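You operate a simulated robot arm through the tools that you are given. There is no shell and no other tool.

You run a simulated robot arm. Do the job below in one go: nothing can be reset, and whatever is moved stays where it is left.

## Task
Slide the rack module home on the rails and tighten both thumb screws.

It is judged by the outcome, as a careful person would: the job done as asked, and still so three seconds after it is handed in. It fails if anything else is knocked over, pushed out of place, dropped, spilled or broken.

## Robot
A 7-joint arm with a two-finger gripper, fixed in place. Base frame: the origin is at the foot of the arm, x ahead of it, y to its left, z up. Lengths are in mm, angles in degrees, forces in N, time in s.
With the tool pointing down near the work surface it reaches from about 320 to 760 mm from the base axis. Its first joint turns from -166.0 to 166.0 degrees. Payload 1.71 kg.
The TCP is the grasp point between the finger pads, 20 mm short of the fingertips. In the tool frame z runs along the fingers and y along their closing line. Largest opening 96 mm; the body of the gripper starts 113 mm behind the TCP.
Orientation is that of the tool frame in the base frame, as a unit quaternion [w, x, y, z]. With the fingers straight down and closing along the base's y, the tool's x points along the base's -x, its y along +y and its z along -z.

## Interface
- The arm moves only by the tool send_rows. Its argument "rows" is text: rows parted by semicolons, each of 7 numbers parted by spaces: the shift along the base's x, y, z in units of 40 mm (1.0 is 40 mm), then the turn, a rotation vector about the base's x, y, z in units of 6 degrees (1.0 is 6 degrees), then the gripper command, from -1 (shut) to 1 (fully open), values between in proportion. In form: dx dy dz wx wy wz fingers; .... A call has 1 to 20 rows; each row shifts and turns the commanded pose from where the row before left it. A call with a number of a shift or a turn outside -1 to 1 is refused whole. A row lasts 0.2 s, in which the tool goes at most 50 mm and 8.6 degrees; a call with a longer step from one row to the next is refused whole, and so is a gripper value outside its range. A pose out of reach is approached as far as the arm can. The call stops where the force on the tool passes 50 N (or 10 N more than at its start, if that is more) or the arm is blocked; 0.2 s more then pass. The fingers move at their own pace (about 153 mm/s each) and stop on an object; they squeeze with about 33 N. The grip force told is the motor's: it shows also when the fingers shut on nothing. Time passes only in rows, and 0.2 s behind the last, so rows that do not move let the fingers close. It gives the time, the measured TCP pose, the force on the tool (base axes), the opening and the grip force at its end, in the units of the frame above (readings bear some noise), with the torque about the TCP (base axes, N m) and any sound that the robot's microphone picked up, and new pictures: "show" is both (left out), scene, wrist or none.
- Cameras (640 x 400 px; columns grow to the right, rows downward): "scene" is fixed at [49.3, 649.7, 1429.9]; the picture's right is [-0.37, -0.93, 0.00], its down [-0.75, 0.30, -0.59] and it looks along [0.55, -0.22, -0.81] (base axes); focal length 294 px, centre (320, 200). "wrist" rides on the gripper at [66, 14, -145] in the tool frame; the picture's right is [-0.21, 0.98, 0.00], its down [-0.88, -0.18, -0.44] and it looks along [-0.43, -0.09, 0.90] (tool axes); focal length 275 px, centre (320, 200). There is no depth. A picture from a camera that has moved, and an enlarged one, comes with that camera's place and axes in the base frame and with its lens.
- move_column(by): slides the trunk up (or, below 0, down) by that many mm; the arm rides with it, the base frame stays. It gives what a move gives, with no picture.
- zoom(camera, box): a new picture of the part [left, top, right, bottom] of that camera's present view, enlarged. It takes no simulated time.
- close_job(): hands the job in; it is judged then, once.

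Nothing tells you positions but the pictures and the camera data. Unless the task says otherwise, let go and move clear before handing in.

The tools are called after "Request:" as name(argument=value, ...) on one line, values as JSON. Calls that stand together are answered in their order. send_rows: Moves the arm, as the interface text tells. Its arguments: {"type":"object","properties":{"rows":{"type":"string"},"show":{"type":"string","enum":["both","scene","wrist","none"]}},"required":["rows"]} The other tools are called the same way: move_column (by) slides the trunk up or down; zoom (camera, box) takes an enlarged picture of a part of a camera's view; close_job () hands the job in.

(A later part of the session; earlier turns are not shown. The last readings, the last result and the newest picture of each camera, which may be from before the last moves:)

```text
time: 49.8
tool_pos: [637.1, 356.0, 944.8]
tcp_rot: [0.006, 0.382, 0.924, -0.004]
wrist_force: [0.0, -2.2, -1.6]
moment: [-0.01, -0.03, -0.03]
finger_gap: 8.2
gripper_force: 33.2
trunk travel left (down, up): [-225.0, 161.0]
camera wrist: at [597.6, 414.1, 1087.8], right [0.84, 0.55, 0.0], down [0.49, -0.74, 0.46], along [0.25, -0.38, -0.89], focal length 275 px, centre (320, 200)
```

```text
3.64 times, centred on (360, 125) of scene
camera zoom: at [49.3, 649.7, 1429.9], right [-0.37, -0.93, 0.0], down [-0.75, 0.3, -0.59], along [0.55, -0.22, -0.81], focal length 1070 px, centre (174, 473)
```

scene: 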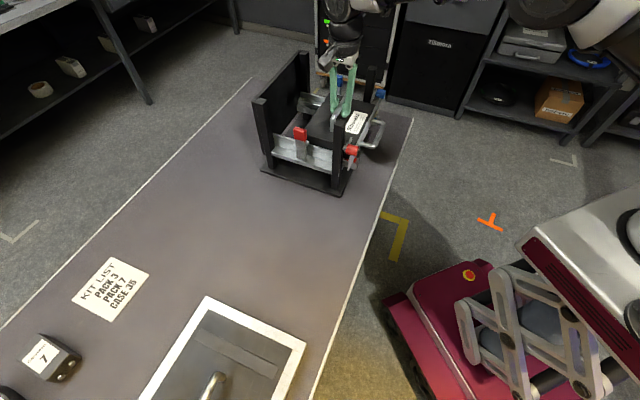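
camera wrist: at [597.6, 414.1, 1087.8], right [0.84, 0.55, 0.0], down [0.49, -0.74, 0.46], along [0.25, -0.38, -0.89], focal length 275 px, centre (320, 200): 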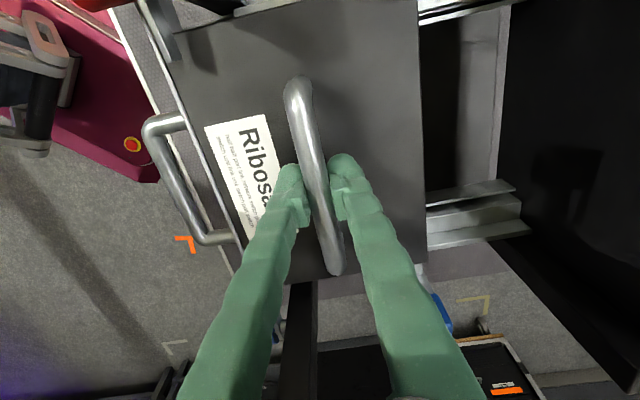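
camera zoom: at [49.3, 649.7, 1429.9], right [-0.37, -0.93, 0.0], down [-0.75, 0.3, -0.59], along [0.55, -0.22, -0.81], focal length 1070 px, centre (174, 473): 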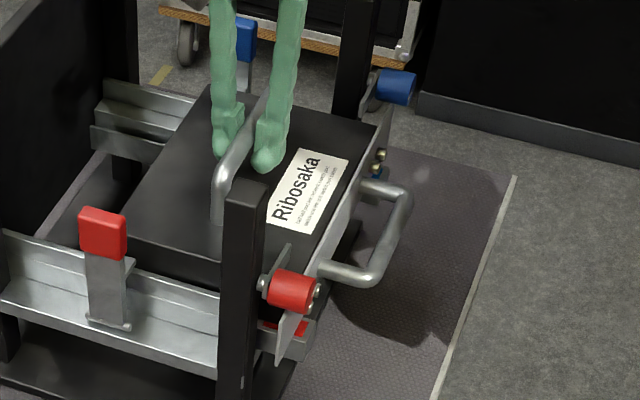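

The plate is passing under the knobs with no resistance. Continuing.

Request:
send_rows(rows="0.088 0.088 0 0 0 0 -1;0.088 0.088 0 0 0 0 -1;0 0 0 0 0 0 -1", show="none")

Request:
send_rows(rows="0.07 0.07 0 0 0 0 -1;0 0 0 0 0 0 -1", show="both")

Request:
zoom(camera="scene", box=[305, 70, 415, 180])

```text
time: 50.6
tool_pos: [643.9, 362.8, 944.8]
tcp_rot: [0.007, 0.383, 0.924, -0.003]
wrist_force: [-1.3, -0.3, -0.1]
moment: [0.07, 0.07, 0.01]
finger_gap: 8.3
gripper_force: 32.8
trunk travel left (down, up): [-225.0, 161.0]
```

```text
time: 51.2
tool_pos: [648.8, 364.1, 944.3]
tcp_rot: [0.006, 0.383, 0.924, -0.004]
wrist_force: [-0.5, 0.0, -2.6]
moment: [-0.03, -0.04, 0.01]
finger_gap: 8.3
gripper_force: 33.1
trunk travel left (down, up): [-225.0, 161.0]
camera wrist: at [607.9, 423.8, 1087.7], right [0.84, 0.55, 0.0], down [0.49, -0.75, 0.46], along [0.25, -0.38, -0.89], focal length 275 px, centre (320, 200)
```

scene: 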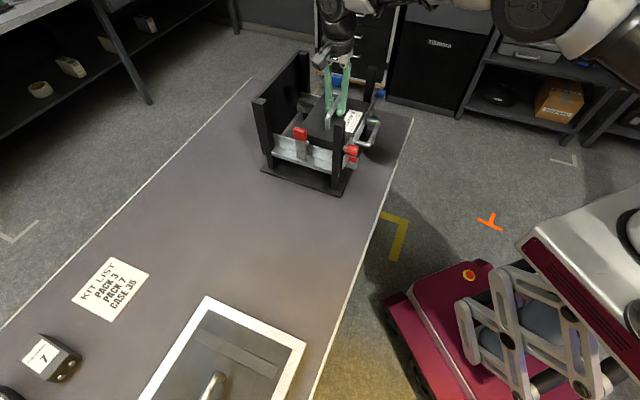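
wrist: 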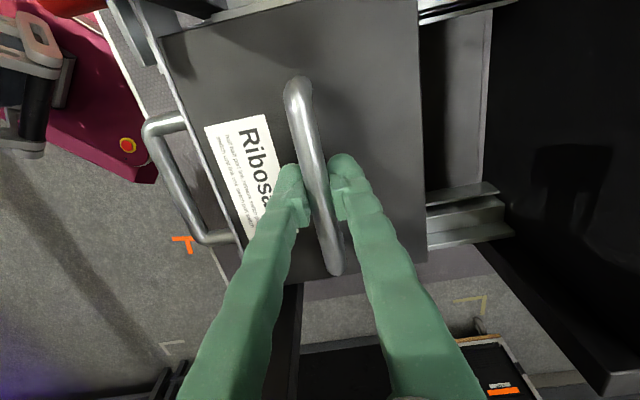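

```text
3.64 times, centred on (360, 125) of scene
camera zoom: at [49.3, 649.7, 1429.9], right [-0.37, -0.93, 0.0], down [-0.75, 0.3, -0.59], along [0.55, -0.22, -0.81], focal length 1070 px, centre (174, 473)
```

zoom: 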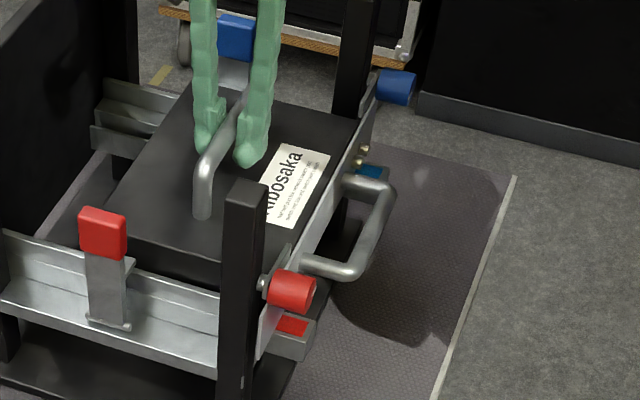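

Nearly home. I'll push in small steps until it stops against the posts.

Request:
send_rows(rows="0.04 0.055 0 0 0 0 -1;0.04 0.055 0 0 0 0 -1;0 0 0 0 0 0 -1", show="none")

Request:
send_rows(rows="0.053 0.053 0 0 0 0 -1;0.053 0.053 0 0 0 0 -1;0 0 0 0 0 0 -1", show="both")

Request:
zoom(camera="scene", box=[305, 70, 415, 180])

```text
time: 52.1
tool_pos: [638.9, 369.3, 957.9]
tcp_rot: [0.015, 0.382, 0.924, -0.001]
wrist_force: [7.8, -6.6, -3.6]
moment: [-0.22, -0.42, 0.06]
finger_gap: 8.4
gripper_force: 32.6
trunk travel left (down, up): [-225.0, 161.0]
stopped in row 3: the arm was blocked; the commanded pose is now the measured one
```

```text
time: 53.0
tool_pos: [644.2, 374.4, 953.9]
tcp_rot: [0.011, 0.383, 0.924, -0.002]
wrist_force: [1.2, -7.4, -10.3]
moment: [-0.41, -0.17, -0.06]
finger_gap: 8.4
gripper_force: 32.9
trunk travel left (down, up): [-225.0, 161.0]
camera wrist: at [603.6, 433.4, 1096.8], right [0.84, 0.55, 0.01], down [0.48, -0.74, 0.46], along [0.26, -0.38, -0.89], focal length 275 px, centre (320, 200)
```

scene: 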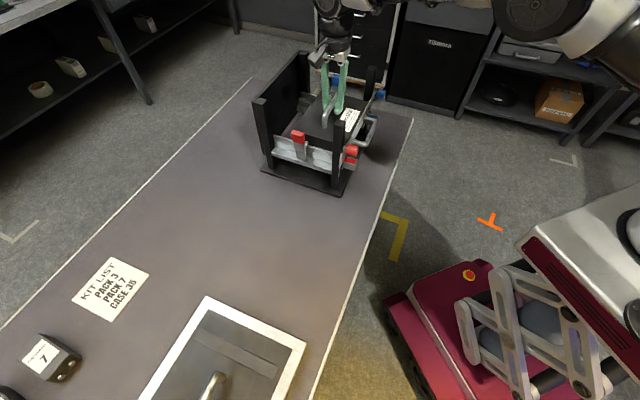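
wrist: 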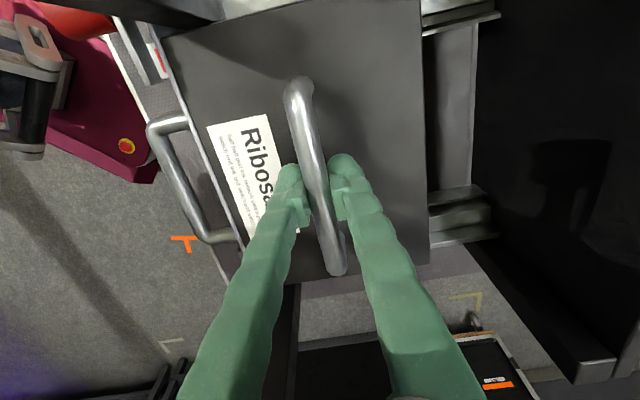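

```text
3.64 times, centred on (360, 125) of scene
camera zoom: at [49.3, 649.7, 1429.9], right [-0.37, -0.93, 0.0], down [-0.75, 0.3, -0.59], along [0.55, -0.22, -0.81], focal length 1070 px, centre (174, 473)
```

zoom: 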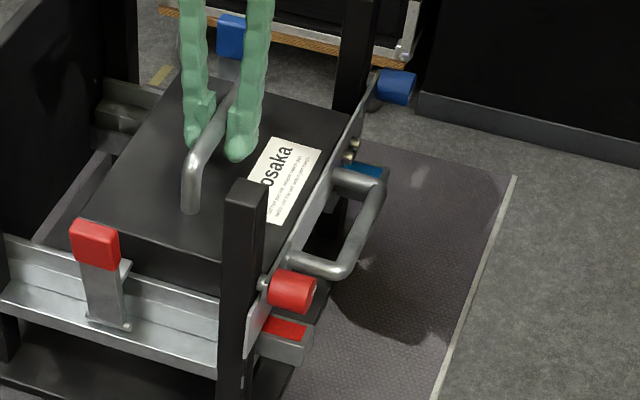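

Near full reach the arm veered and lifted the module a few mm toward the red side. I'll back off, recentre and let it settle onto the rails.

Request:
send_rows(rows="-0.02 -0.06 0 0 0 0 -1;0.0 -0.1 0 0 0 0 -1;0.03 -0.1 -0.05 0 0 0 -1;0.01 -0.05 -0.08 0 0 0 -1;0 0 -0.08 0 0 0 -1;0 0 0 0 0 0 -1", show="both")

Request:
zoom(camera="scene", box=[285, 70, 415, 200])

```text
time: 54.4
tool_pos: [644.7, 363.6, 945.7]
tcp_rot: [0.013, 0.383, 0.924, -0.001]
wrist_force: [1.4, 1.2, -1.8]
moment: [0.19, 0.45, -0.14]
finger_gap: 8.3
gripper_force: 32.6
trunk travel left (down, up): [-225.0, 161.0]
camera wrist: at [603.5, 423.0, 1089.7], right [0.84, 0.55, 0.01], down [0.48, -0.74, 0.46], along [0.26, -0.38, -0.89], focal length 275 px, centre (320, 200)
```

scene: 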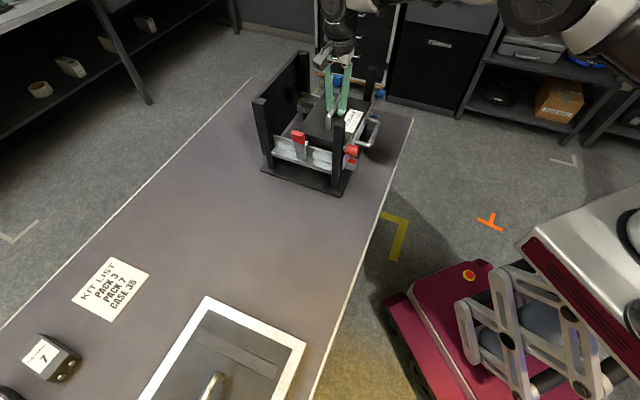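
wrist: 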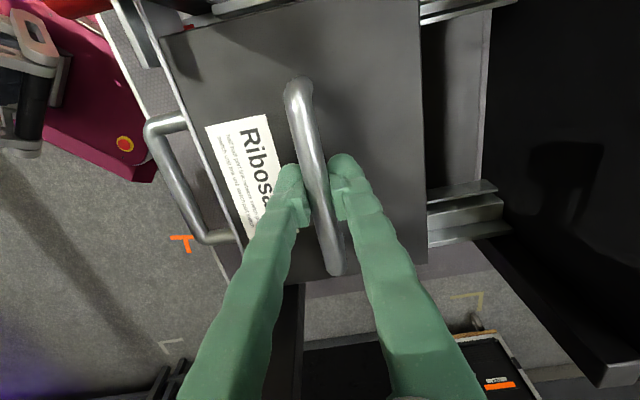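

```text
3.08 times, centred on (350, 135) of scene
camera zoom: at [49.3, 649.7, 1429.9], right [-0.37, -0.93, 0.0], down [-0.75, 0.3, -0.59], along [0.55, -0.22, -0.81], focal length 905 px, centre (228, 400)
```

zoom: 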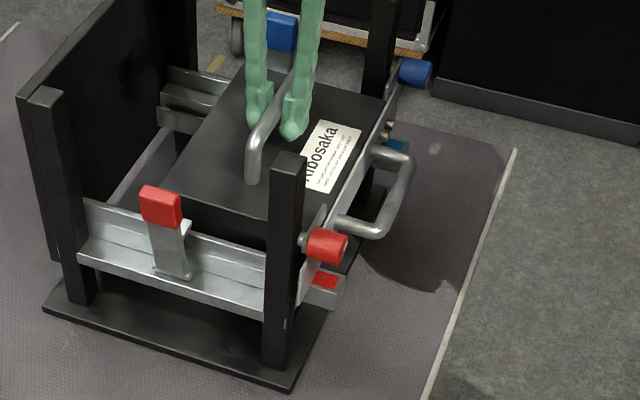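

The module is back on the rails, about 4 mm short of home, and the arm is at its reach limit. I'll release the top handle and rise, then finish by pushing from the front.

Request:
send_rows(rows="0 0 0 0 0 0 -0.4;0 0 0 0 0 0 -0.4;0 0 0 0 0 0 -0.4;0 0 0.3 0 0 0 -0.4;0 0 0.5 0 0 0 -0.4;-0.2 -0.2 0.6 0 0 0 -0.4;-0.3 -0.3 0.6 0 0 0 -0.4;-0.3 -0.3 0.6 0 0 0 -0.4;-0.3 -0.3 0.5 0 0 0 -0.4", show="both")

Request:
zoom(camera="scene", box=[250, 40, 420, 210])

Request:
zoom(camera="wrist", box=[160, 0, 520, 240])

```text
time: 56.4
tool_pos: [594.6, 319.1, 1068.9]
tcp_rot: [0.013, 0.382, 0.924, 0.0]
wrist_force: [0.1, 0.7, 0.0]
moment: [0.02, -0.01, -0.02]
finger_gap: 28.8
gripper_force: 0.1
trunk travel left (down, up): [-225.0, 161.0]
camera wrist: at [554.7, 377.8, 1212.3], right [0.84, 0.55, 0.01], down [0.48, -0.74, 0.46], along [0.26, -0.38, -0.89], focal length 275 px, centre (320, 200)
```

scene: 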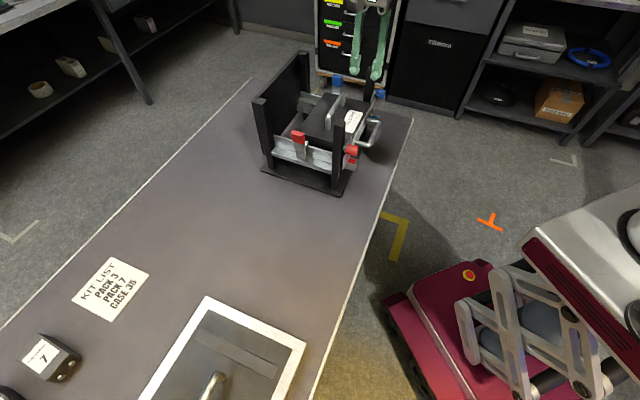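
wrist: 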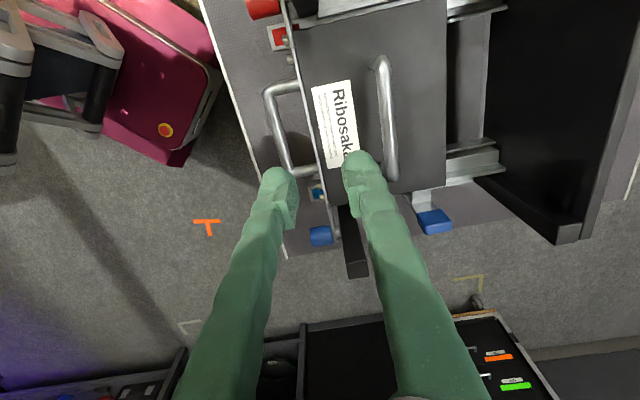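

```text
2.35 times, centred on (335, 125) of scene
camera zoom: at [49.3, 649.7, 1429.9], right [-0.37, -0.93, 0.0], down [-0.75, 0.3, -0.59], along [0.55, -0.22, -0.81], focal length 692 px, centre (285, 376)
```

zoom: 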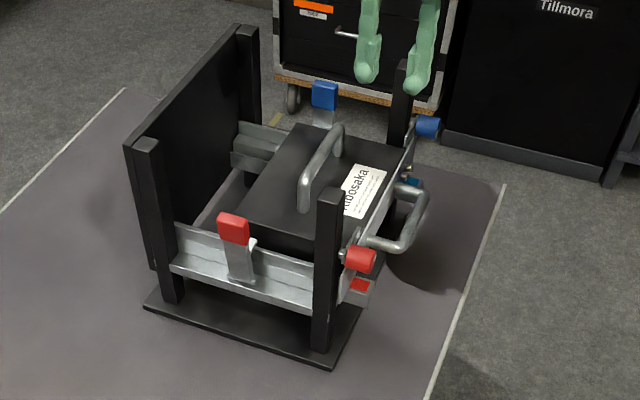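

```text
1.67 times, centred on (340, 120) of wrist
camera zoom: at [554.7, 377.8, 1212.3], right [0.84, 0.55, 0.01], down [0.48, -0.74, 0.46], along [0.26, -0.38, -0.89], focal length 459 px, centre (287, 333)
```

zoom: 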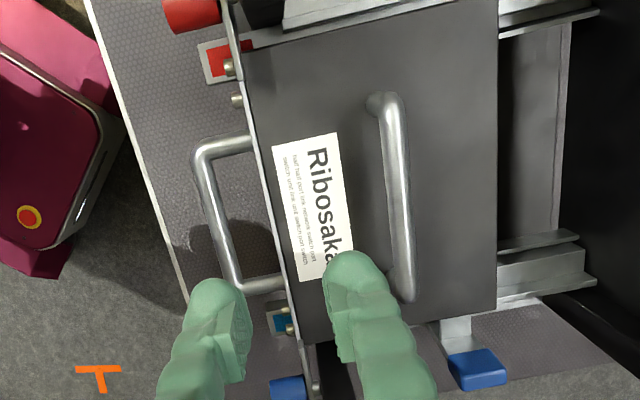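

The module sits squarely on the rails. Next I'll back away, turn the tool to face the rack front, and inspect.

Request:
send_rows(rows="-0.2 -0.213 0.1 0 0 1 0.4;-0.2 -0.213 0 0 0 1 0.4;-0.2 -0.213 0 0 0 1 0.4;-0.2 -0.213 0 0 0 1 0.4;-0.2 -0.213 0 0 0 1 0.4;-0.2 -0.213 0 0 0 1 0.4;-0.2 -0.213 0 0 0 1 0.4;-0.2 -0.213 0 0 0 1 0.4;-0.2 -0.213 0 0 0 1 0.4;-0.2 -0.213 0 0 0 1 0.4;-0.2 -0.213 0 0 0 1 0.4;-0.2 -0.213 0 0 0 1 0.4;-0.2 -0.213 0 0 0 1 0.4;-0.2 -0.213 0 0 0 1 0.4;-0.2 -0.213 0 0 0 1 0.4", show="wrist")

Request:
zoom(camera="wrist", box=[200, 140, 460, 400])

```text
time: 59.5
tool_pos: [477.3, 190.2, 1072.8]
tcp_rot: [0.01, -0.383, 0.923, 0.01]
wrist_force: [0.8, -0.2, -0.6]
moment: [0.02, -0.02, 0.01]
finger_gap: 67.1
gripper_force: 0.1
trunk travel left (down, up): [-225.0, 161.0]
camera wrist: at [418.4, 150.8, 1216.1], right [-0.55, 0.84, 0.01], down [0.74, 0.48, 0.47], along [0.38, 0.27, -0.89], focal length 275 px, centre (320, 200)
```

wrist: 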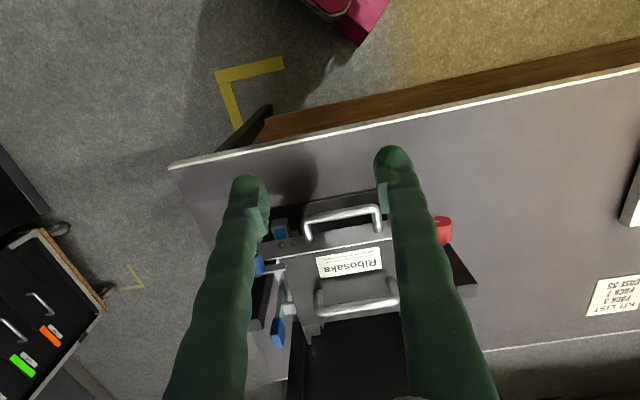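

```text
1.54 times, centred on (330, 270) of wrist
camera zoom: at [418.4, 150.8, 1216.1], right [-0.55, 0.84, 0.01], down [0.74, 0.48, 0.47], along [0.38, 0.27, -0.89], focal length 424 px, centre (305, 92)
```

zoom: 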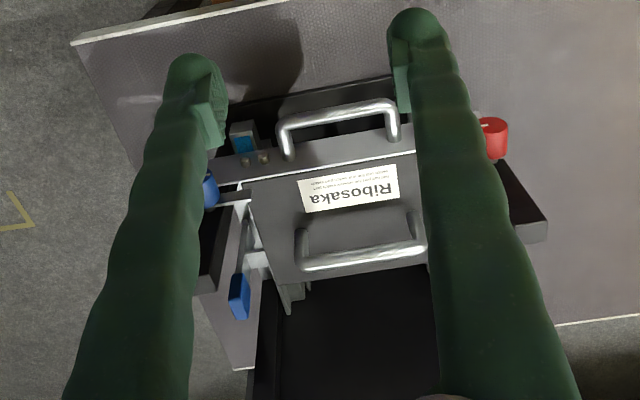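

The module is centred between the knobs. I'll lower the fingers, partly open, in front of its front handle.

Request:
send_rows(rows="0.239 0.28 -0.7 -0.157 0.039 0 -0.08;0.239 0.28 -0.7 0 0 0 -0.08;0.239 0.28 -0.7 0 0 0 -0.08;0.239 0.28 -0.8 0 0 0 -0.08;0.239 0.28 -0.8 0 0 0 -0.08;0.239 0.28 -0.79 0 0 0 -0.08;0 0 0 0 0 0 -0.08", show="both")

Request:
zoom(camera="scene", box=[300, 60, 440, 200])

```text
time: 61.1
tool_pos: [533.8, 257.2, 896.8]
tcp_rot: [0.004, -0.383, 0.924, 0.002]
wrist_force: [-0.2, 0.3, -0.2]
moment: [-0.03, 0.0, 0.0]
finger_gap: 44.1
gripper_force: 0.0
trunk travel left (down, up): [-225.0, 161.0]
camera wrist: at [476.6, 220.5, 1040.2], right [-0.55, 0.84, 0.0], down [0.75, 0.49, 0.45], along [0.38, 0.25, -0.89], focal length 275 px, centre (320, 200)
```

scene: 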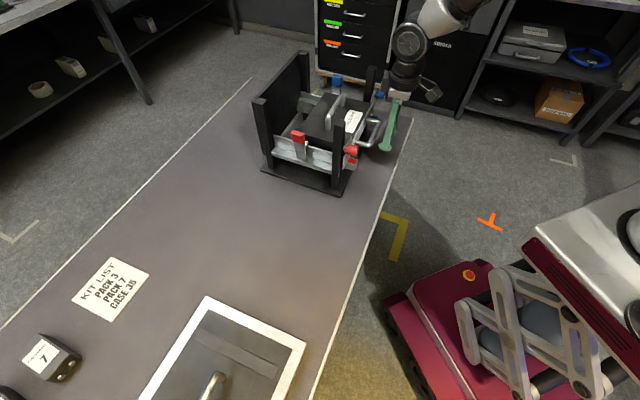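
wrist: 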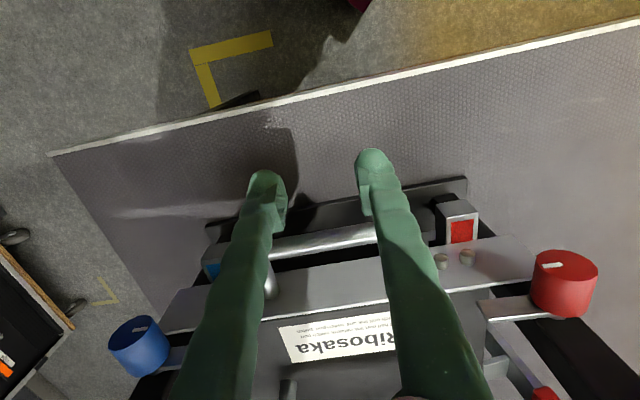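

```text
2.86 times, centred on (370, 130) of scene
camera zoom: at [49.3, 649.7, 1429.9], right [-0.37, -0.93, 0.0], down [-0.75, 0.3, -0.59], along [0.55, -0.22, -0.81], focal length 841 px, centre (177, 400)
```

zoom: 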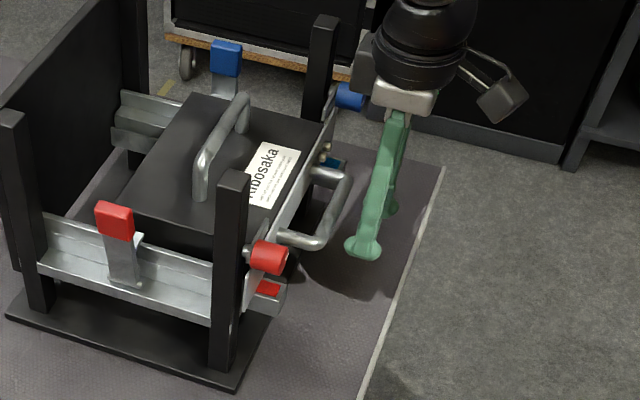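

The fingers are in front of the handle bar. I'll advance to contact in small steps.

Request:
send_rows(rows="0.088 0.088 0 0 0 0 -0.08;0.088 0.088 0 0 0 0 -0.08;0.088 0.088 0 0 0 0 -0.08;0.088 0.088 0 0 0 0 -0.08;0 0 0 0 0 0 -0.08", show="none")

Request:
send_rows(rows="0.053 0.053 0 0 0 0 -0.08;0.053 0.053 0 0 0 0 -0.08;0 0 0 0 0 0 -0.08", show="none")

Request:
send_rows(rows="0.053 0.053 0 0 0 0 -0.08;0 0 0 0 0 0 -0.08", show="wrist")

```text
time: 62.4
tool_pos: [550.4, 270.9, 896.3]
tcp_rot: [0.004, -0.382, 0.924, 0.002]
wrist_force: [-1.3, -1.2, -0.8]
moment: [-0.01, 0.03, -0.01]
finger_gap: 44.3
gripper_force: 0.0
trunk travel left (down, up): [-225.0, 161.0]
```

```text
time: 63.1
tool_pos: [553.1, 277.1, 894.2]
tcp_rot: [0.005, -0.383, 0.924, 0.003]
wrist_force: [-1.4, -1.4, -0.3]
moment: [-0.05, 0.02, -0.06]
finger_gap: 44.1
gripper_force: 0.5
trunk travel left (down, up): [-225.0, 161.0]
```

```text
time: 63.8
tool_pos: [555.3, 278.7, 894.9]
tcp_rot: [0.004, -0.383, 0.924, 0.003]
wrist_force: [-2.8, -2.4, -1.2]
moment: [-0.05, 0.02, 0.06]
finger_gap: 44.2
gripper_force: 0.0
trunk travel left (down, up): [-225.0, 161.0]
camera wrist: at [497.6, 241.5, 1038.8], right [-0.55, 0.84, 0.0], down [0.75, 0.49, 0.45], along [0.38, 0.25, -0.89], focal length 275 px, centre (320, 200)
```

wrist: 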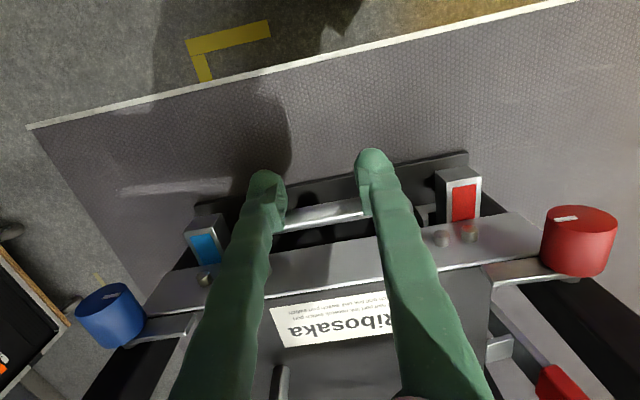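

Request:
send_rows(rows="0.053 0.053 0 0 0 0 -0.08;0.035 0.035 0 0 0 0 -0.08;0 0 0 0 0 0 -0.08", show="none")

Request:
send_rows(rows="0.053 0.053 0 0 0 0 -0.08;0 0 0 0 0 0 -0.08", show="none")

Request:
send_rows(rows="0.053 0.053 0 0 0 0 -0.08;0 0 0 0 0 0 -0.08", show="both")

Request:
zoom(camera="scene", box=[300, 60, 440, 200])

```text
time: 64.5
tool_pos: [556.4, 279.9, 893.1]
tcp_rot: [0.001, -0.383, 0.924, 0.002]
wrist_force: [-17.0, -19.8, -10.1]
moment: [-0.4, 0.08, 0.11]
finger_gap: 43.6
gripper_force: 0.0
trunk travel left (down, up): [-225.0, 161.0]
```

```text
time: 65.2
tool_pos: [555.6, 280.4, 892.9]
tcp_rot: [-0.003, -0.382, 0.924, 0.002]
wrist_force: [-24.9, -29.0, -17.2]
moment: [-0.6, 0.11, 0.22]
finger_gap: 43.8
gripper_force: 0.0
trunk travel left (down, up): [-225.0, 161.0]
```

```text
time: 65.8
tool_pos: [555.8, 281.7, 892.9]
tcp_rot: [-0.005, -0.383, 0.924, 0.001]
wrist_force: [-28.6, -35.6, -17.5]
moment: [-0.65, 0.15, 0.38]
finger_gap: 43.7
gripper_force: 0.0
trunk travel left (down, up): [-225.0, 161.0]
camera wrist: at [501.2, 244.7, 1038.3], right [-0.55, 0.84, 0.0], down [0.75, 0.49, 0.44], along [0.36, 0.24, -0.9], focal length 275 px, centre (320, 200)
```

scene: 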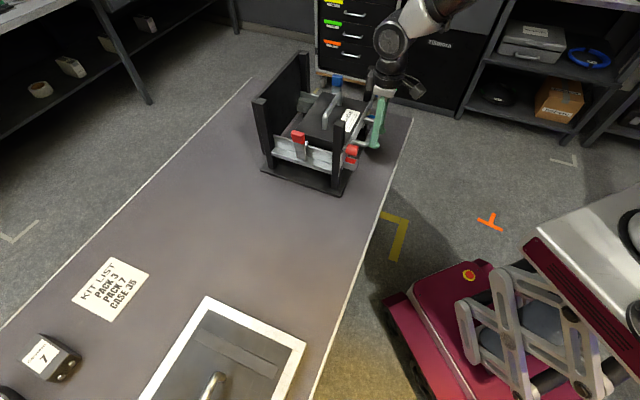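
wrist: 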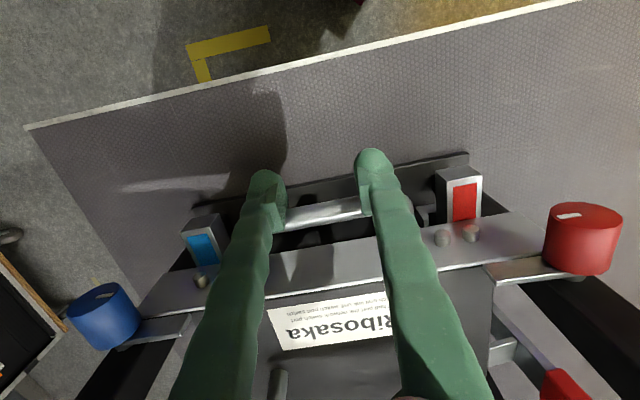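

```text
2.86 times, centred on (370, 130) of scene
camera zoom: at [49.3, 649.7, 1429.9], right [-0.37, -0.93, 0.0], down [-0.75, 0.3, -0.59], along [0.55, -0.22, -0.81], focal length 841 px, centre (177, 400)
```

zoom: 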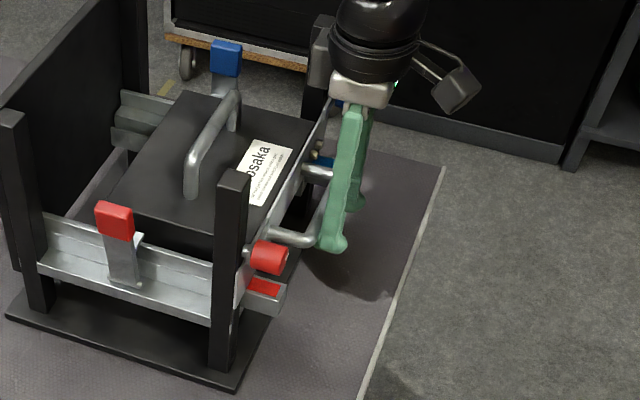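

Request:
zoom(camera="wrist", box=[420, 180, 640, 340])

Request:
zoom(camera="wrist", box=[50, 230, 250, 400])

Request:
zoom(camera="scene", box=[330, 110, 390, 180])

```text
2.50 times, centred on (530, 260) of wrist
camera zoom: at [501.2, 244.7, 1038.3], right [-0.55, 0.84, 0.0], down [0.75, 0.49, 0.44], along [0.36, 0.24, -0.9], focal length 688 px, centre (-205, 50)
```

zoom: 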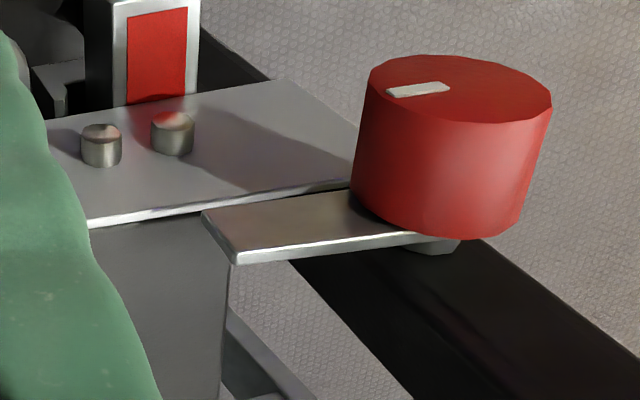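

```text
2.35 times, centred on (150, 315) of wrist
camera zoom: at [501.2, 244.7, 1038.3], right [-0.55, 0.84, 0.0], down [0.75, 0.49, 0.44], along [0.36, 0.24, -0.9], focal length 648 px, centre (720, -71)
```

zoom: 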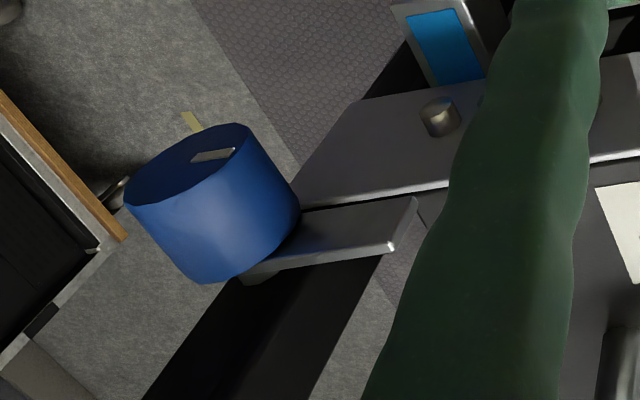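

```text
5.71 times, centred on (360, 145) of scene
camera zoom: at [49.3, 649.7, 1429.9], right [-0.37, -0.93, 0.0], down [-0.75, 0.3, -0.59], along [0.55, -0.22, -0.81], focal length 1681 px, centre (91, 514)
```

zoom: 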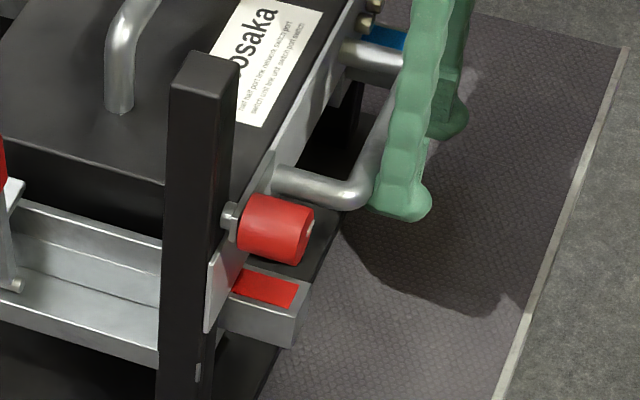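

There is a hard stop at ~45 N with the plate flush against the posts on both sides, so the module is home. Now I'll back off, tilt the tool horizontal, and line up in front of the red knob.

Request:
send_rows(rows="-0.25 -0.25 0 0 0 0 -0.08;-0.3 -0.3 0 0 0 0 -0.08;-0.3 -0.3 0.2 0 0 0 -0.08;0 0 0.7 0 0 0 0.1;0 0 0.8 0 0 0 0.25;0 0 0 0 0 0 0.25", show="wrist")

Request:
zoom(camera="wrist", box=[120, 140, 560, 400])

Request:
zoom(camera="scene", box=[330, 80, 400, 180])

```text
time: 67.2
tool_pos: [530.1, 253.9, 962.7]
tcp_rot: [0.004, -0.383, 0.924, 0.002]
wrist_force: [-0.6, -0.1, -0.5]
moment: [-0.01, 0.03, 0.04]
finger_gap: 60.0
gripper_force: 0.1
trunk travel left (down, up): [-225.0, 161.0]
camera wrist: at [472.6, 217.6, 1106.2], right [-0.55, 0.84, 0.0], down [0.75, 0.49, 0.45], along [0.38, 0.25, -0.89], focal length 275 px, centre (320, 200)
```

wrist: 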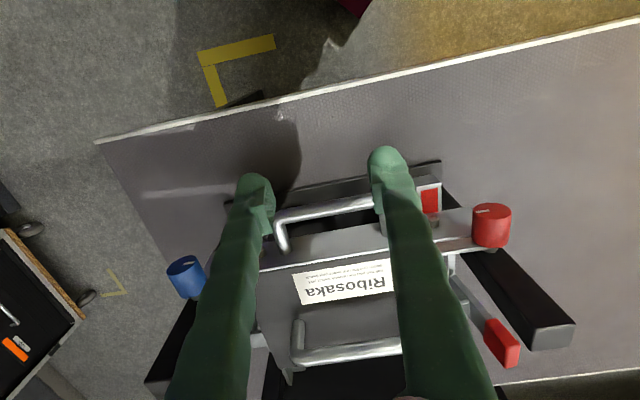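

```text
1.45 times, centred on (340, 270) of wrist
camera zoom: at [472.6, 217.6, 1106.2], right [-0.55, 0.84, 0.0], down [0.75, 0.49, 0.45], along [0.38, 0.25, -0.89], focal length 400 px, centre (291, 98)
```

zoom: 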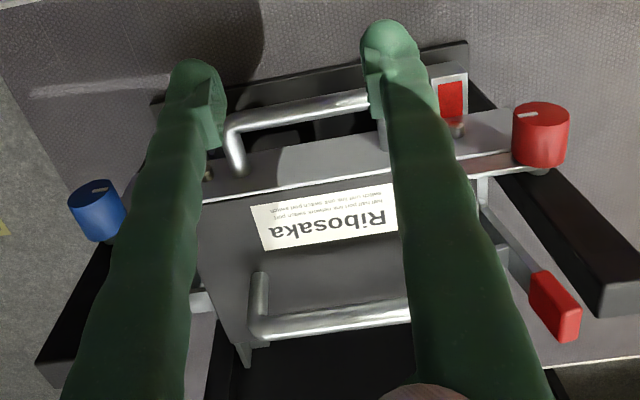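

```text
4.00 times, centred on (365, 130) of scene
camera zoom: at [49.3, 649.7, 1429.9], right [-0.37, -0.93, 0.0], down [-0.75, 0.3, -0.59], along [0.55, -0.22, -0.81], focal length 1177 px, centre (140, 480)
```

zoom: 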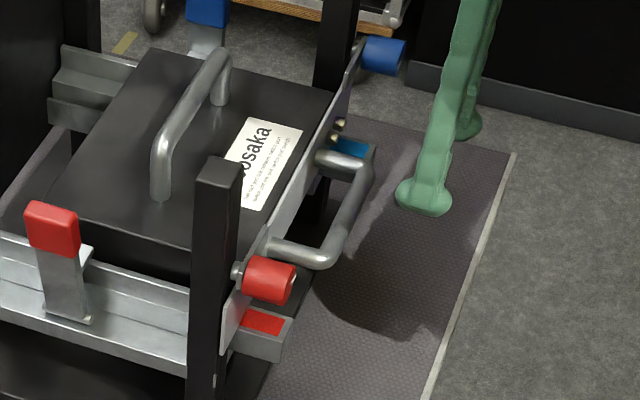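

Module looks home and level. Tilting the tool to horizontal while moving across in front of the red knob.

Request:
send_rows(rows="-0.136 0.15 -0.058 0.7071 -0.7071 0 0.25;-0.136 0.15 -0.058 0.7071 -0.7071 0 0.25;-0.136 0.15 -0.058 0.7071 -0.7071 0 0.25;-0.136 0.15 -0.058 0.7071 -0.7071 0 0.25;-0.136 0.15 -0.058 0.7071 -0.7071 0 0.25;-0.136 0.15 -0.058 0.7071 -0.7071 0 0.25;-0.136 0.15 -0.058 0.7071 -0.7071 0 0.25;-0.136 0.15 -0.058 0.7071 -0.7071 0 0.25;-0.136 0.15 -0.058 0.7071 -0.7071 0 0.25;-0.136 0.15 -0.058 0.7071 -0.7071 0 0.25;-0.136 0.15 -0.058 0.7071 -0.7071 0 0.25;-0.136 0.15 -0.058 0.7071 -0.7071 0 0.25;-0.136 0.15 -0.058 0.7071 -0.7071 0 0.25;-0.136 0.15 -0.058 0.7071 -0.7071 0 0.25;-0.136 0.15 -0.058 0.7071 -0.7071 0 0.25;0 0 0 0 0 0 0.25", show="both")

```text
time: 70.5
tool_pos: [448.0, 343.3, 928.6]
tcp_rot: [0.657, -0.269, 0.65, 0.272]
wrist_force: [-0.9, -0.4, 0.1]
moment: [0.0, -0.05, -0.02]
finger_gap: 59.9
gripper_force: 0.0
trunk travel left (down, up): [-225.0, 161.0]
camera wrist: at [335.6, 251.8, 861.6], right [-0.69, 0.69, 0.21], down [-0.19, -0.45, 0.87], along [0.69, 0.57, 0.44], focal length 275 px, centre (320, 200)
```

scene: 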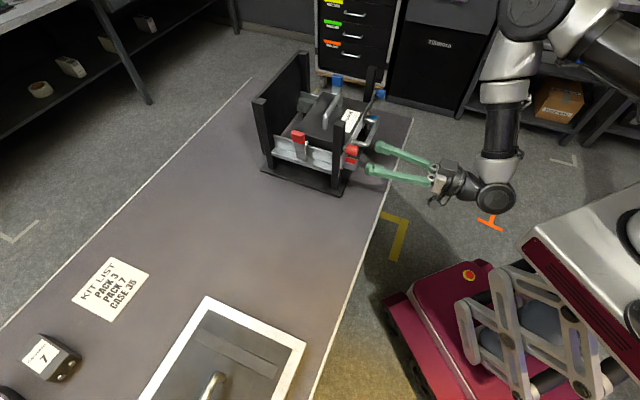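
wrist: 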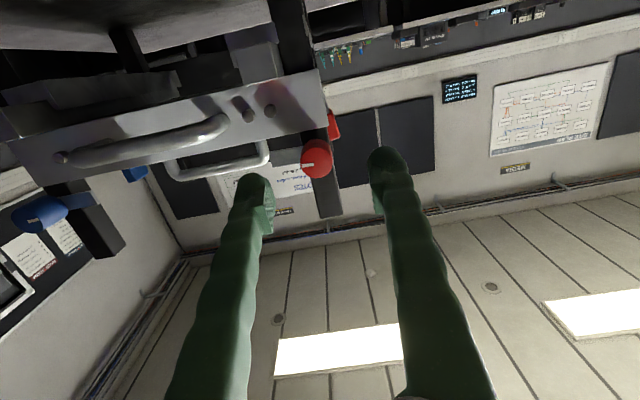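

Request:
zoom(camera="wrist", box=[240, 100, 400, 240])

Request:
zoom(camera="scene", box=[320, 110, 440, 210])

```text
2.86 times, centred on (320, 170) of wrist
camera zoom: at [335.6, 251.8, 861.6], right [-0.69, 0.69, 0.21], down [-0.19, -0.45, 0.87], along [0.69, 0.57, 0.44], focal length 786 px, centre (320, 286)
```

zoom: 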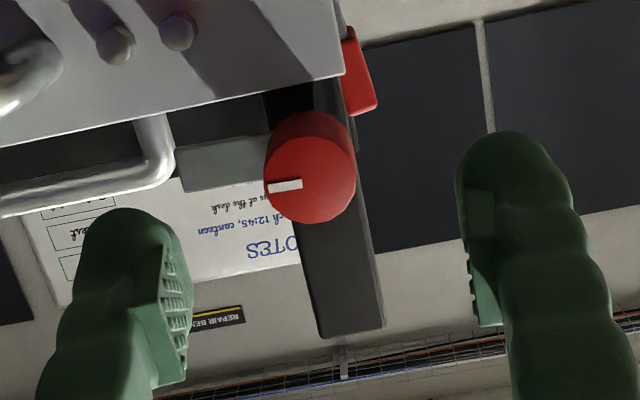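

```text
4.00 times, centred on (380, 160) of scene
camera zoom: at [49.3, 649.7, 1429.9], right [-0.37, -0.93, 0.0], down [-0.75, 0.3, -0.59], along [0.55, -0.22, -0.81], focal length 1177 px, centre (80, 360)
```

zoom: 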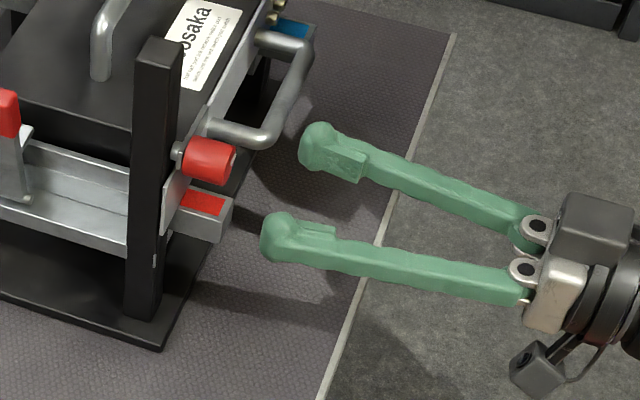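

The knob axis and tool axis agree to within a millimetre. I'll advance so the fingers straddle the knob, then close.

Request:
send_rows(rows="0.168 0.168 0 0 0 0 0.25;0.168 0.168 0 0 0 0 0.25;0.168 0.168 0 0 0 0 0.25;0.168 0.168 0 0 0 0 0.25;0.168 0.168 0 0 0 0 0.25;0 0 0 0 0 0 0.25", show="both")

Request:
zoom(camera="wrist", box=[240, 80, 400, 240])

Request:
zoom(camera="scene", box=[320, 110, 400, 200])

```text
time: 72.0
tool_pos: [478.6, 375.9, 928.6]
tcp_rot: [0.656, -0.27, 0.65, 0.272]
wrist_force: [0.3, -0.1, 0.7]
moment: [0.0, 0.0, -0.03]
finger_gap: 60.0
gripper_force: 0.1
trunk travel left (down, up): [-225.0, 161.0]
camera wrist: at [367.4, 284.0, 862.2], right [-0.69, 0.69, 0.21], down [-0.19, -0.45, 0.87], along [0.69, 0.57, 0.44], focal length 275 px, centre (320, 200)
```

scene: 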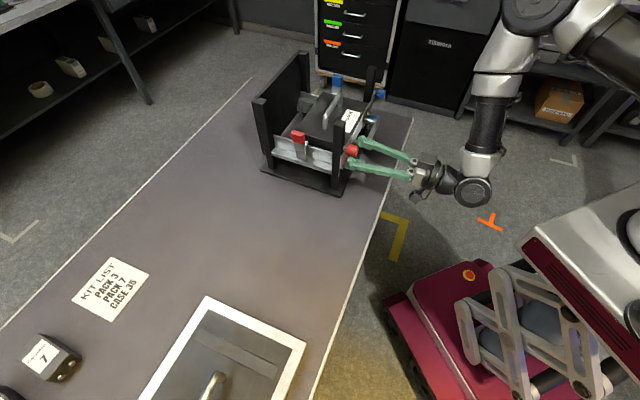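
wrist: 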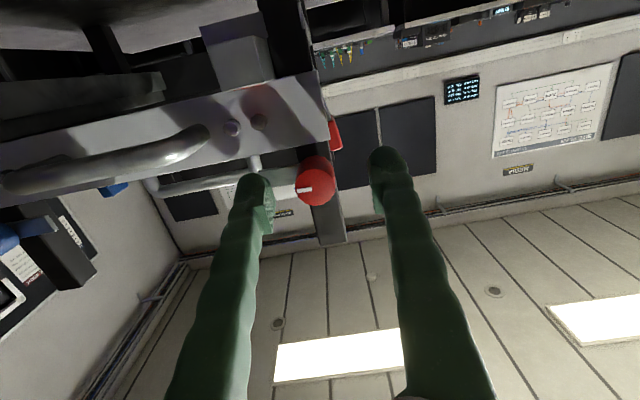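

```text
2.50 times, centred on (320, 160) of wrist
camera zoom: at [367.4, 284.0, 862.2], right [-0.69, 0.69, 0.21], down [-0.19, -0.45, 0.87], along [0.69, 0.57, 0.44], focal length 688 px, centre (320, 300)
```

zoom: 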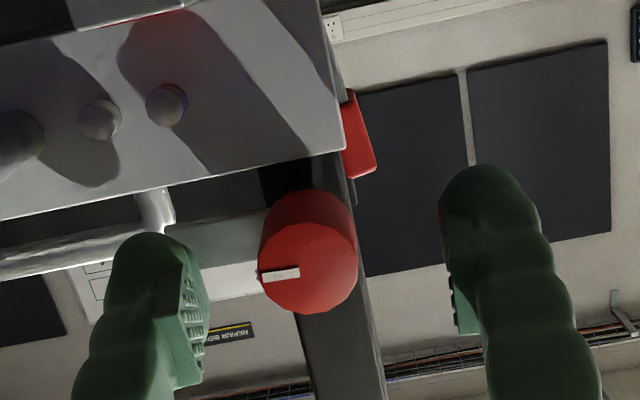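

```text
4.44 times, centred on (360, 155) of scene
camera zoom: at [49.3, 649.7, 1429.9], right [-0.37, -0.93, 0.0], down [-0.75, 0.3, -0.59], along [0.55, -0.22, -0.81], focal length 1308 px, centre (142, 400)
```

zoom: 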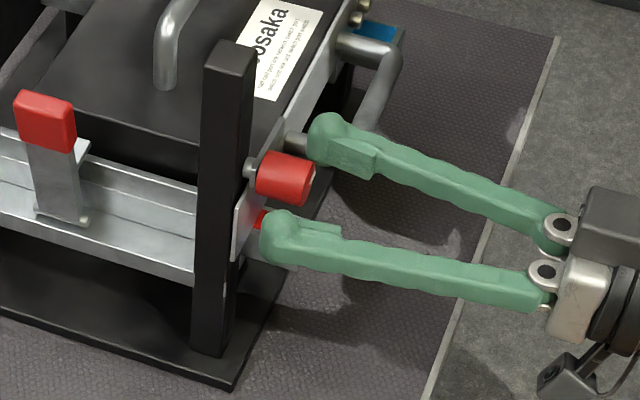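

Request:
send_rows(rows="0.115 0.044 0 0 0 0 0.25;0 0 0 0 0 0 0.25;0 0 0 0 0 0 -1;0 0 0 0 0 0 -1;0 0 0 0 0 0 -1", show="both")

Request:
zoom(camera="wrist", box=[240, 80, 400, 240])

Request:
zoom(camera="scene", box=[320, 110, 400, 200])

```text
time: 73.2
tool_pos: [487.0, 377.6, 929.5]
tcp_rot: [0.657, -0.269, 0.65, 0.272]
wrist_force: [2.7, -1.4, 0.6]
moment: [0.0, 0.02, -0.03]
finger_gap: 23.6
gripper_force: 34.9
trunk travel left (down, up): [-225.0, 161.0]
camera wrist: at [373.3, 286.0, 861.4], right [-0.69, 0.69, 0.21], down [-0.19, -0.45, 0.87], along [0.7, 0.57, 0.44], focal length 275 px, centre (320, 200)
```

scene: 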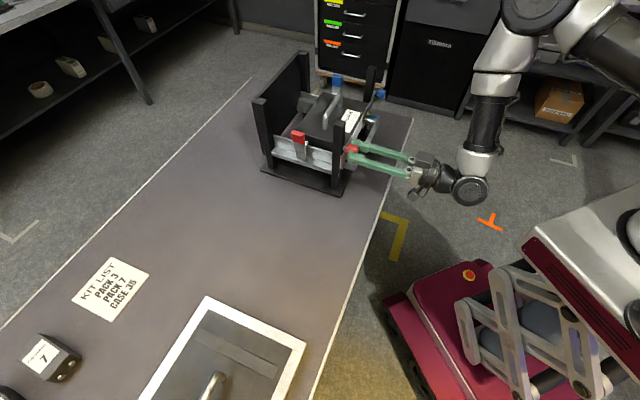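
wrist: 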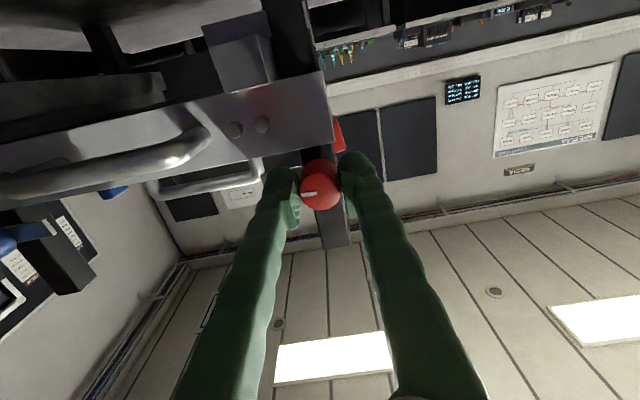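

```text
2.50 times, centred on (320, 160) of wrist
camera zoom: at [373.3, 286.0, 861.4], right [-0.69, 0.69, 0.21], down [-0.19, -0.45, 0.87], along [0.7, 0.57, 0.44], focal length 688 px, centre (320, 300)
```

zoom: 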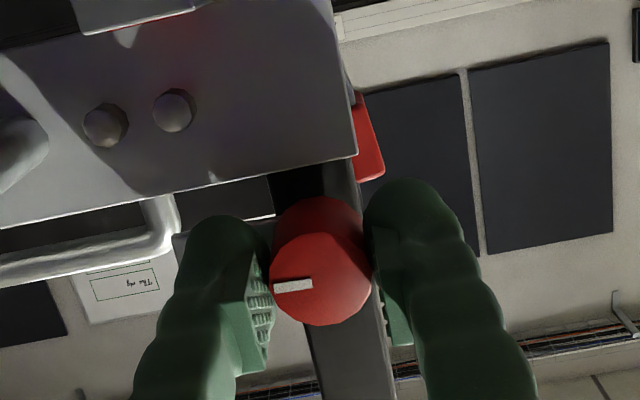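

```text
4.44 times, centred on (360, 155) of scene
camera zoom: at [49.3, 649.7, 1429.9], right [-0.37, -0.93, 0.0], down [-0.75, 0.3, -0.59], along [0.55, -0.22, -0.81], focal length 1308 px, centre (142, 400)
```

zoom: 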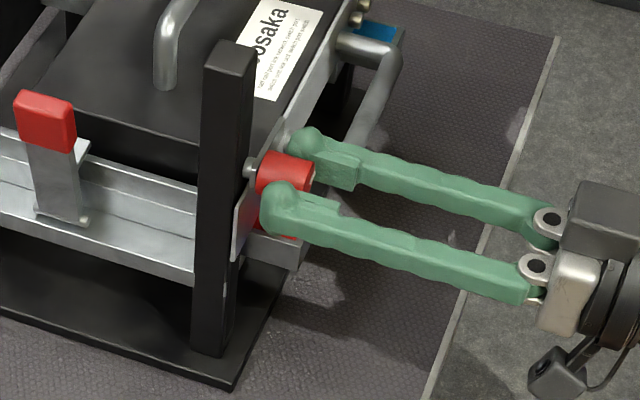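

Gripped on the knob (23.6 mm). I'll turn 12° clockwise as seen from the front, so the tab swings downward, and check torque.

Request:
send_rows(rows="-0.02 0.02 0 0.35 0.35 0 -1;0 0 0 0.7071 0.7071 0 -1;0 0 0 0.7071 0.7071 0 -1;0 0 0 0 0 0 -1", show="wrist")

Request:
zoom(camera="wrist", box=[240, 80, 400, 240])

Request:
zoom(camera="scene", box=[320, 110, 400, 200])

```text
time: 74.2
tool_pos: [486.9, 377.8, 927.7]
tcp_rot: [0.616, -0.179, 0.68, 0.355]
wrist_force: [7.9, -6.7, 1.9]
moment: [0.06, -0.05, -0.15]
finger_gap: 23.4
gripper_force: 34.6
trunk travel left (down, up): [-225.0, 161.0]
camera wrist: at [361.2, 298.2, 867.2], right [-0.63, 0.63, 0.45], down [-0.04, -0.61, 0.79], along [0.77, 0.49, 0.41], focal length 275 px, centre (320, 200)
```

wrist: 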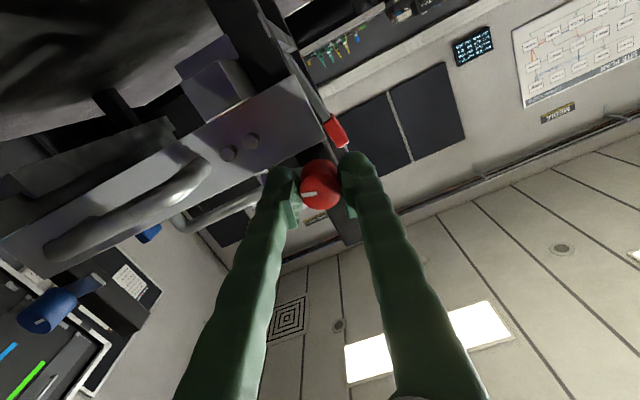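

```text
2.50 times, centred on (320, 160) of wrist
camera zoom: at [361.2, 298.2, 867.2], right [-0.63, 0.63, 0.45], down [-0.04, -0.61, 0.79], along [0.77, 0.49, 0.41], focal length 688 px, centre (320, 300)
```

zoom: 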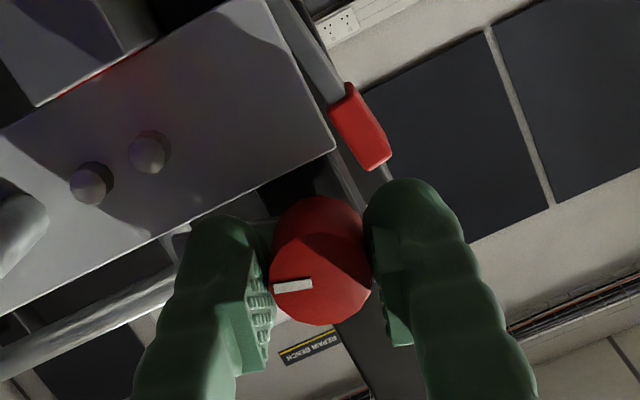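

```text
4.44 times, centred on (360, 155) of scene
camera zoom: at [49.3, 649.7, 1429.9], right [-0.37, -0.93, 0.0], down [-0.75, 0.3, -0.59], along [0.55, -0.22, -0.81], focal length 1308 px, centre (142, 400)
```

zoom: 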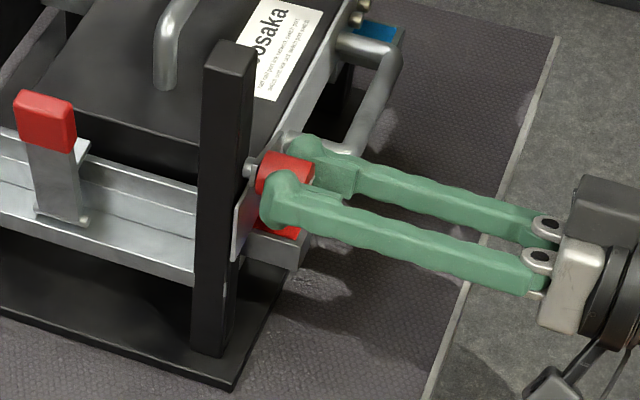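

The knob turns with the gripper at low torque. Continuing.

Request:
send_rows(rows="0.025 -0.025 0 0.7071 0.7071 0 -1;0 0 0 0.7071 0.7071 0 -1;0 0 0 0.7071 0.7071 0 -1;0 0 0 0.7071 0.7071 0 -1;0 0 0 0.7071 0.7071 0 -1;0 0 0 0.7071 0.7071 0 -1;0 0 0 0 0 0 -1", show="wrist")

Request:
zoom(camera="wrist", box=[240, 80, 400, 240])

Request:
zoom(camera="scene", box=[320, 110, 400, 200])

```text
time: 75.8
tool_pos: [485.3, 378.1, 928.6]
tcp_rot: [0.477, 0.039, 0.703, 0.525]
wrist_force: [-6.3, -8.6, 6.2]
moment: [0.06, -0.03, 0.08]
finger_gap: 23.4
gripper_force: 34.2
trunk travel left (down, up): [-225.0, 161.0]
camera wrist: at [340.0, 319.4, 897.0], right [-0.32, 0.32, 0.89], down [0.24, -0.88, 0.4], along [0.91, 0.35, 0.21], focal length 275 px, centre (320, 200)
```

wrist: 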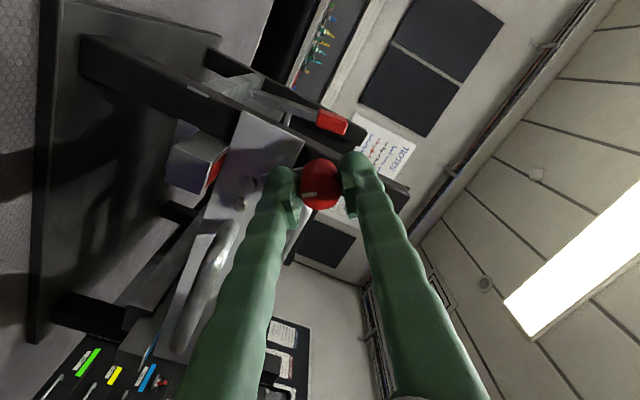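

```text
2.50 times, centred on (320, 160) of wrist
camera zoom: at [340.0, 319.4, 897.0], right [-0.32, 0.32, 0.89], down [0.24, -0.88, 0.4], along [0.91, 0.35, 0.21], focal length 688 px, centre (320, 300)
```

zoom: 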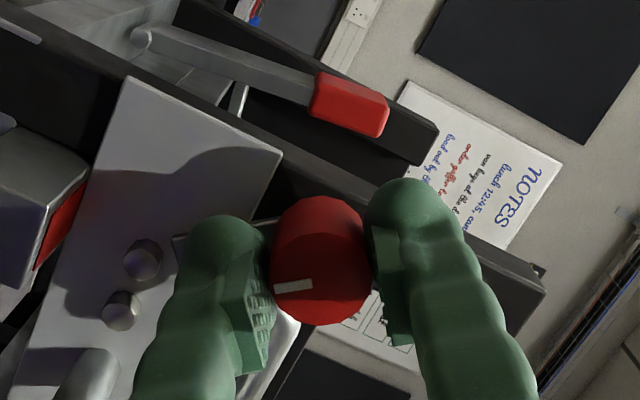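

```text
4.44 times, centred on (360, 155) of scene
camera zoom: at [49.3, 649.7, 1429.9], right [-0.37, -0.93, 0.0], down [-0.75, 0.3, -0.59], along [0.55, -0.22, -0.81], focal length 1308 px, centre (142, 400)
```

zoom: 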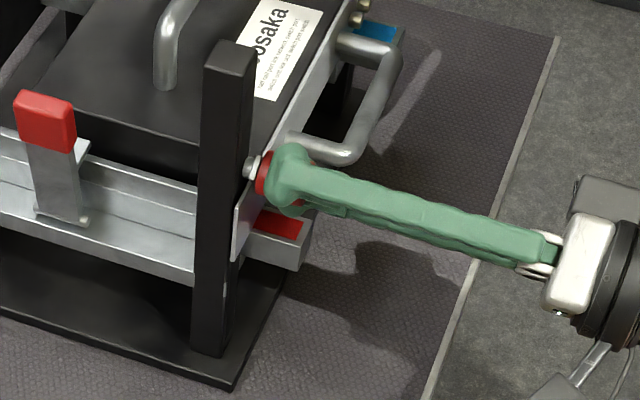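

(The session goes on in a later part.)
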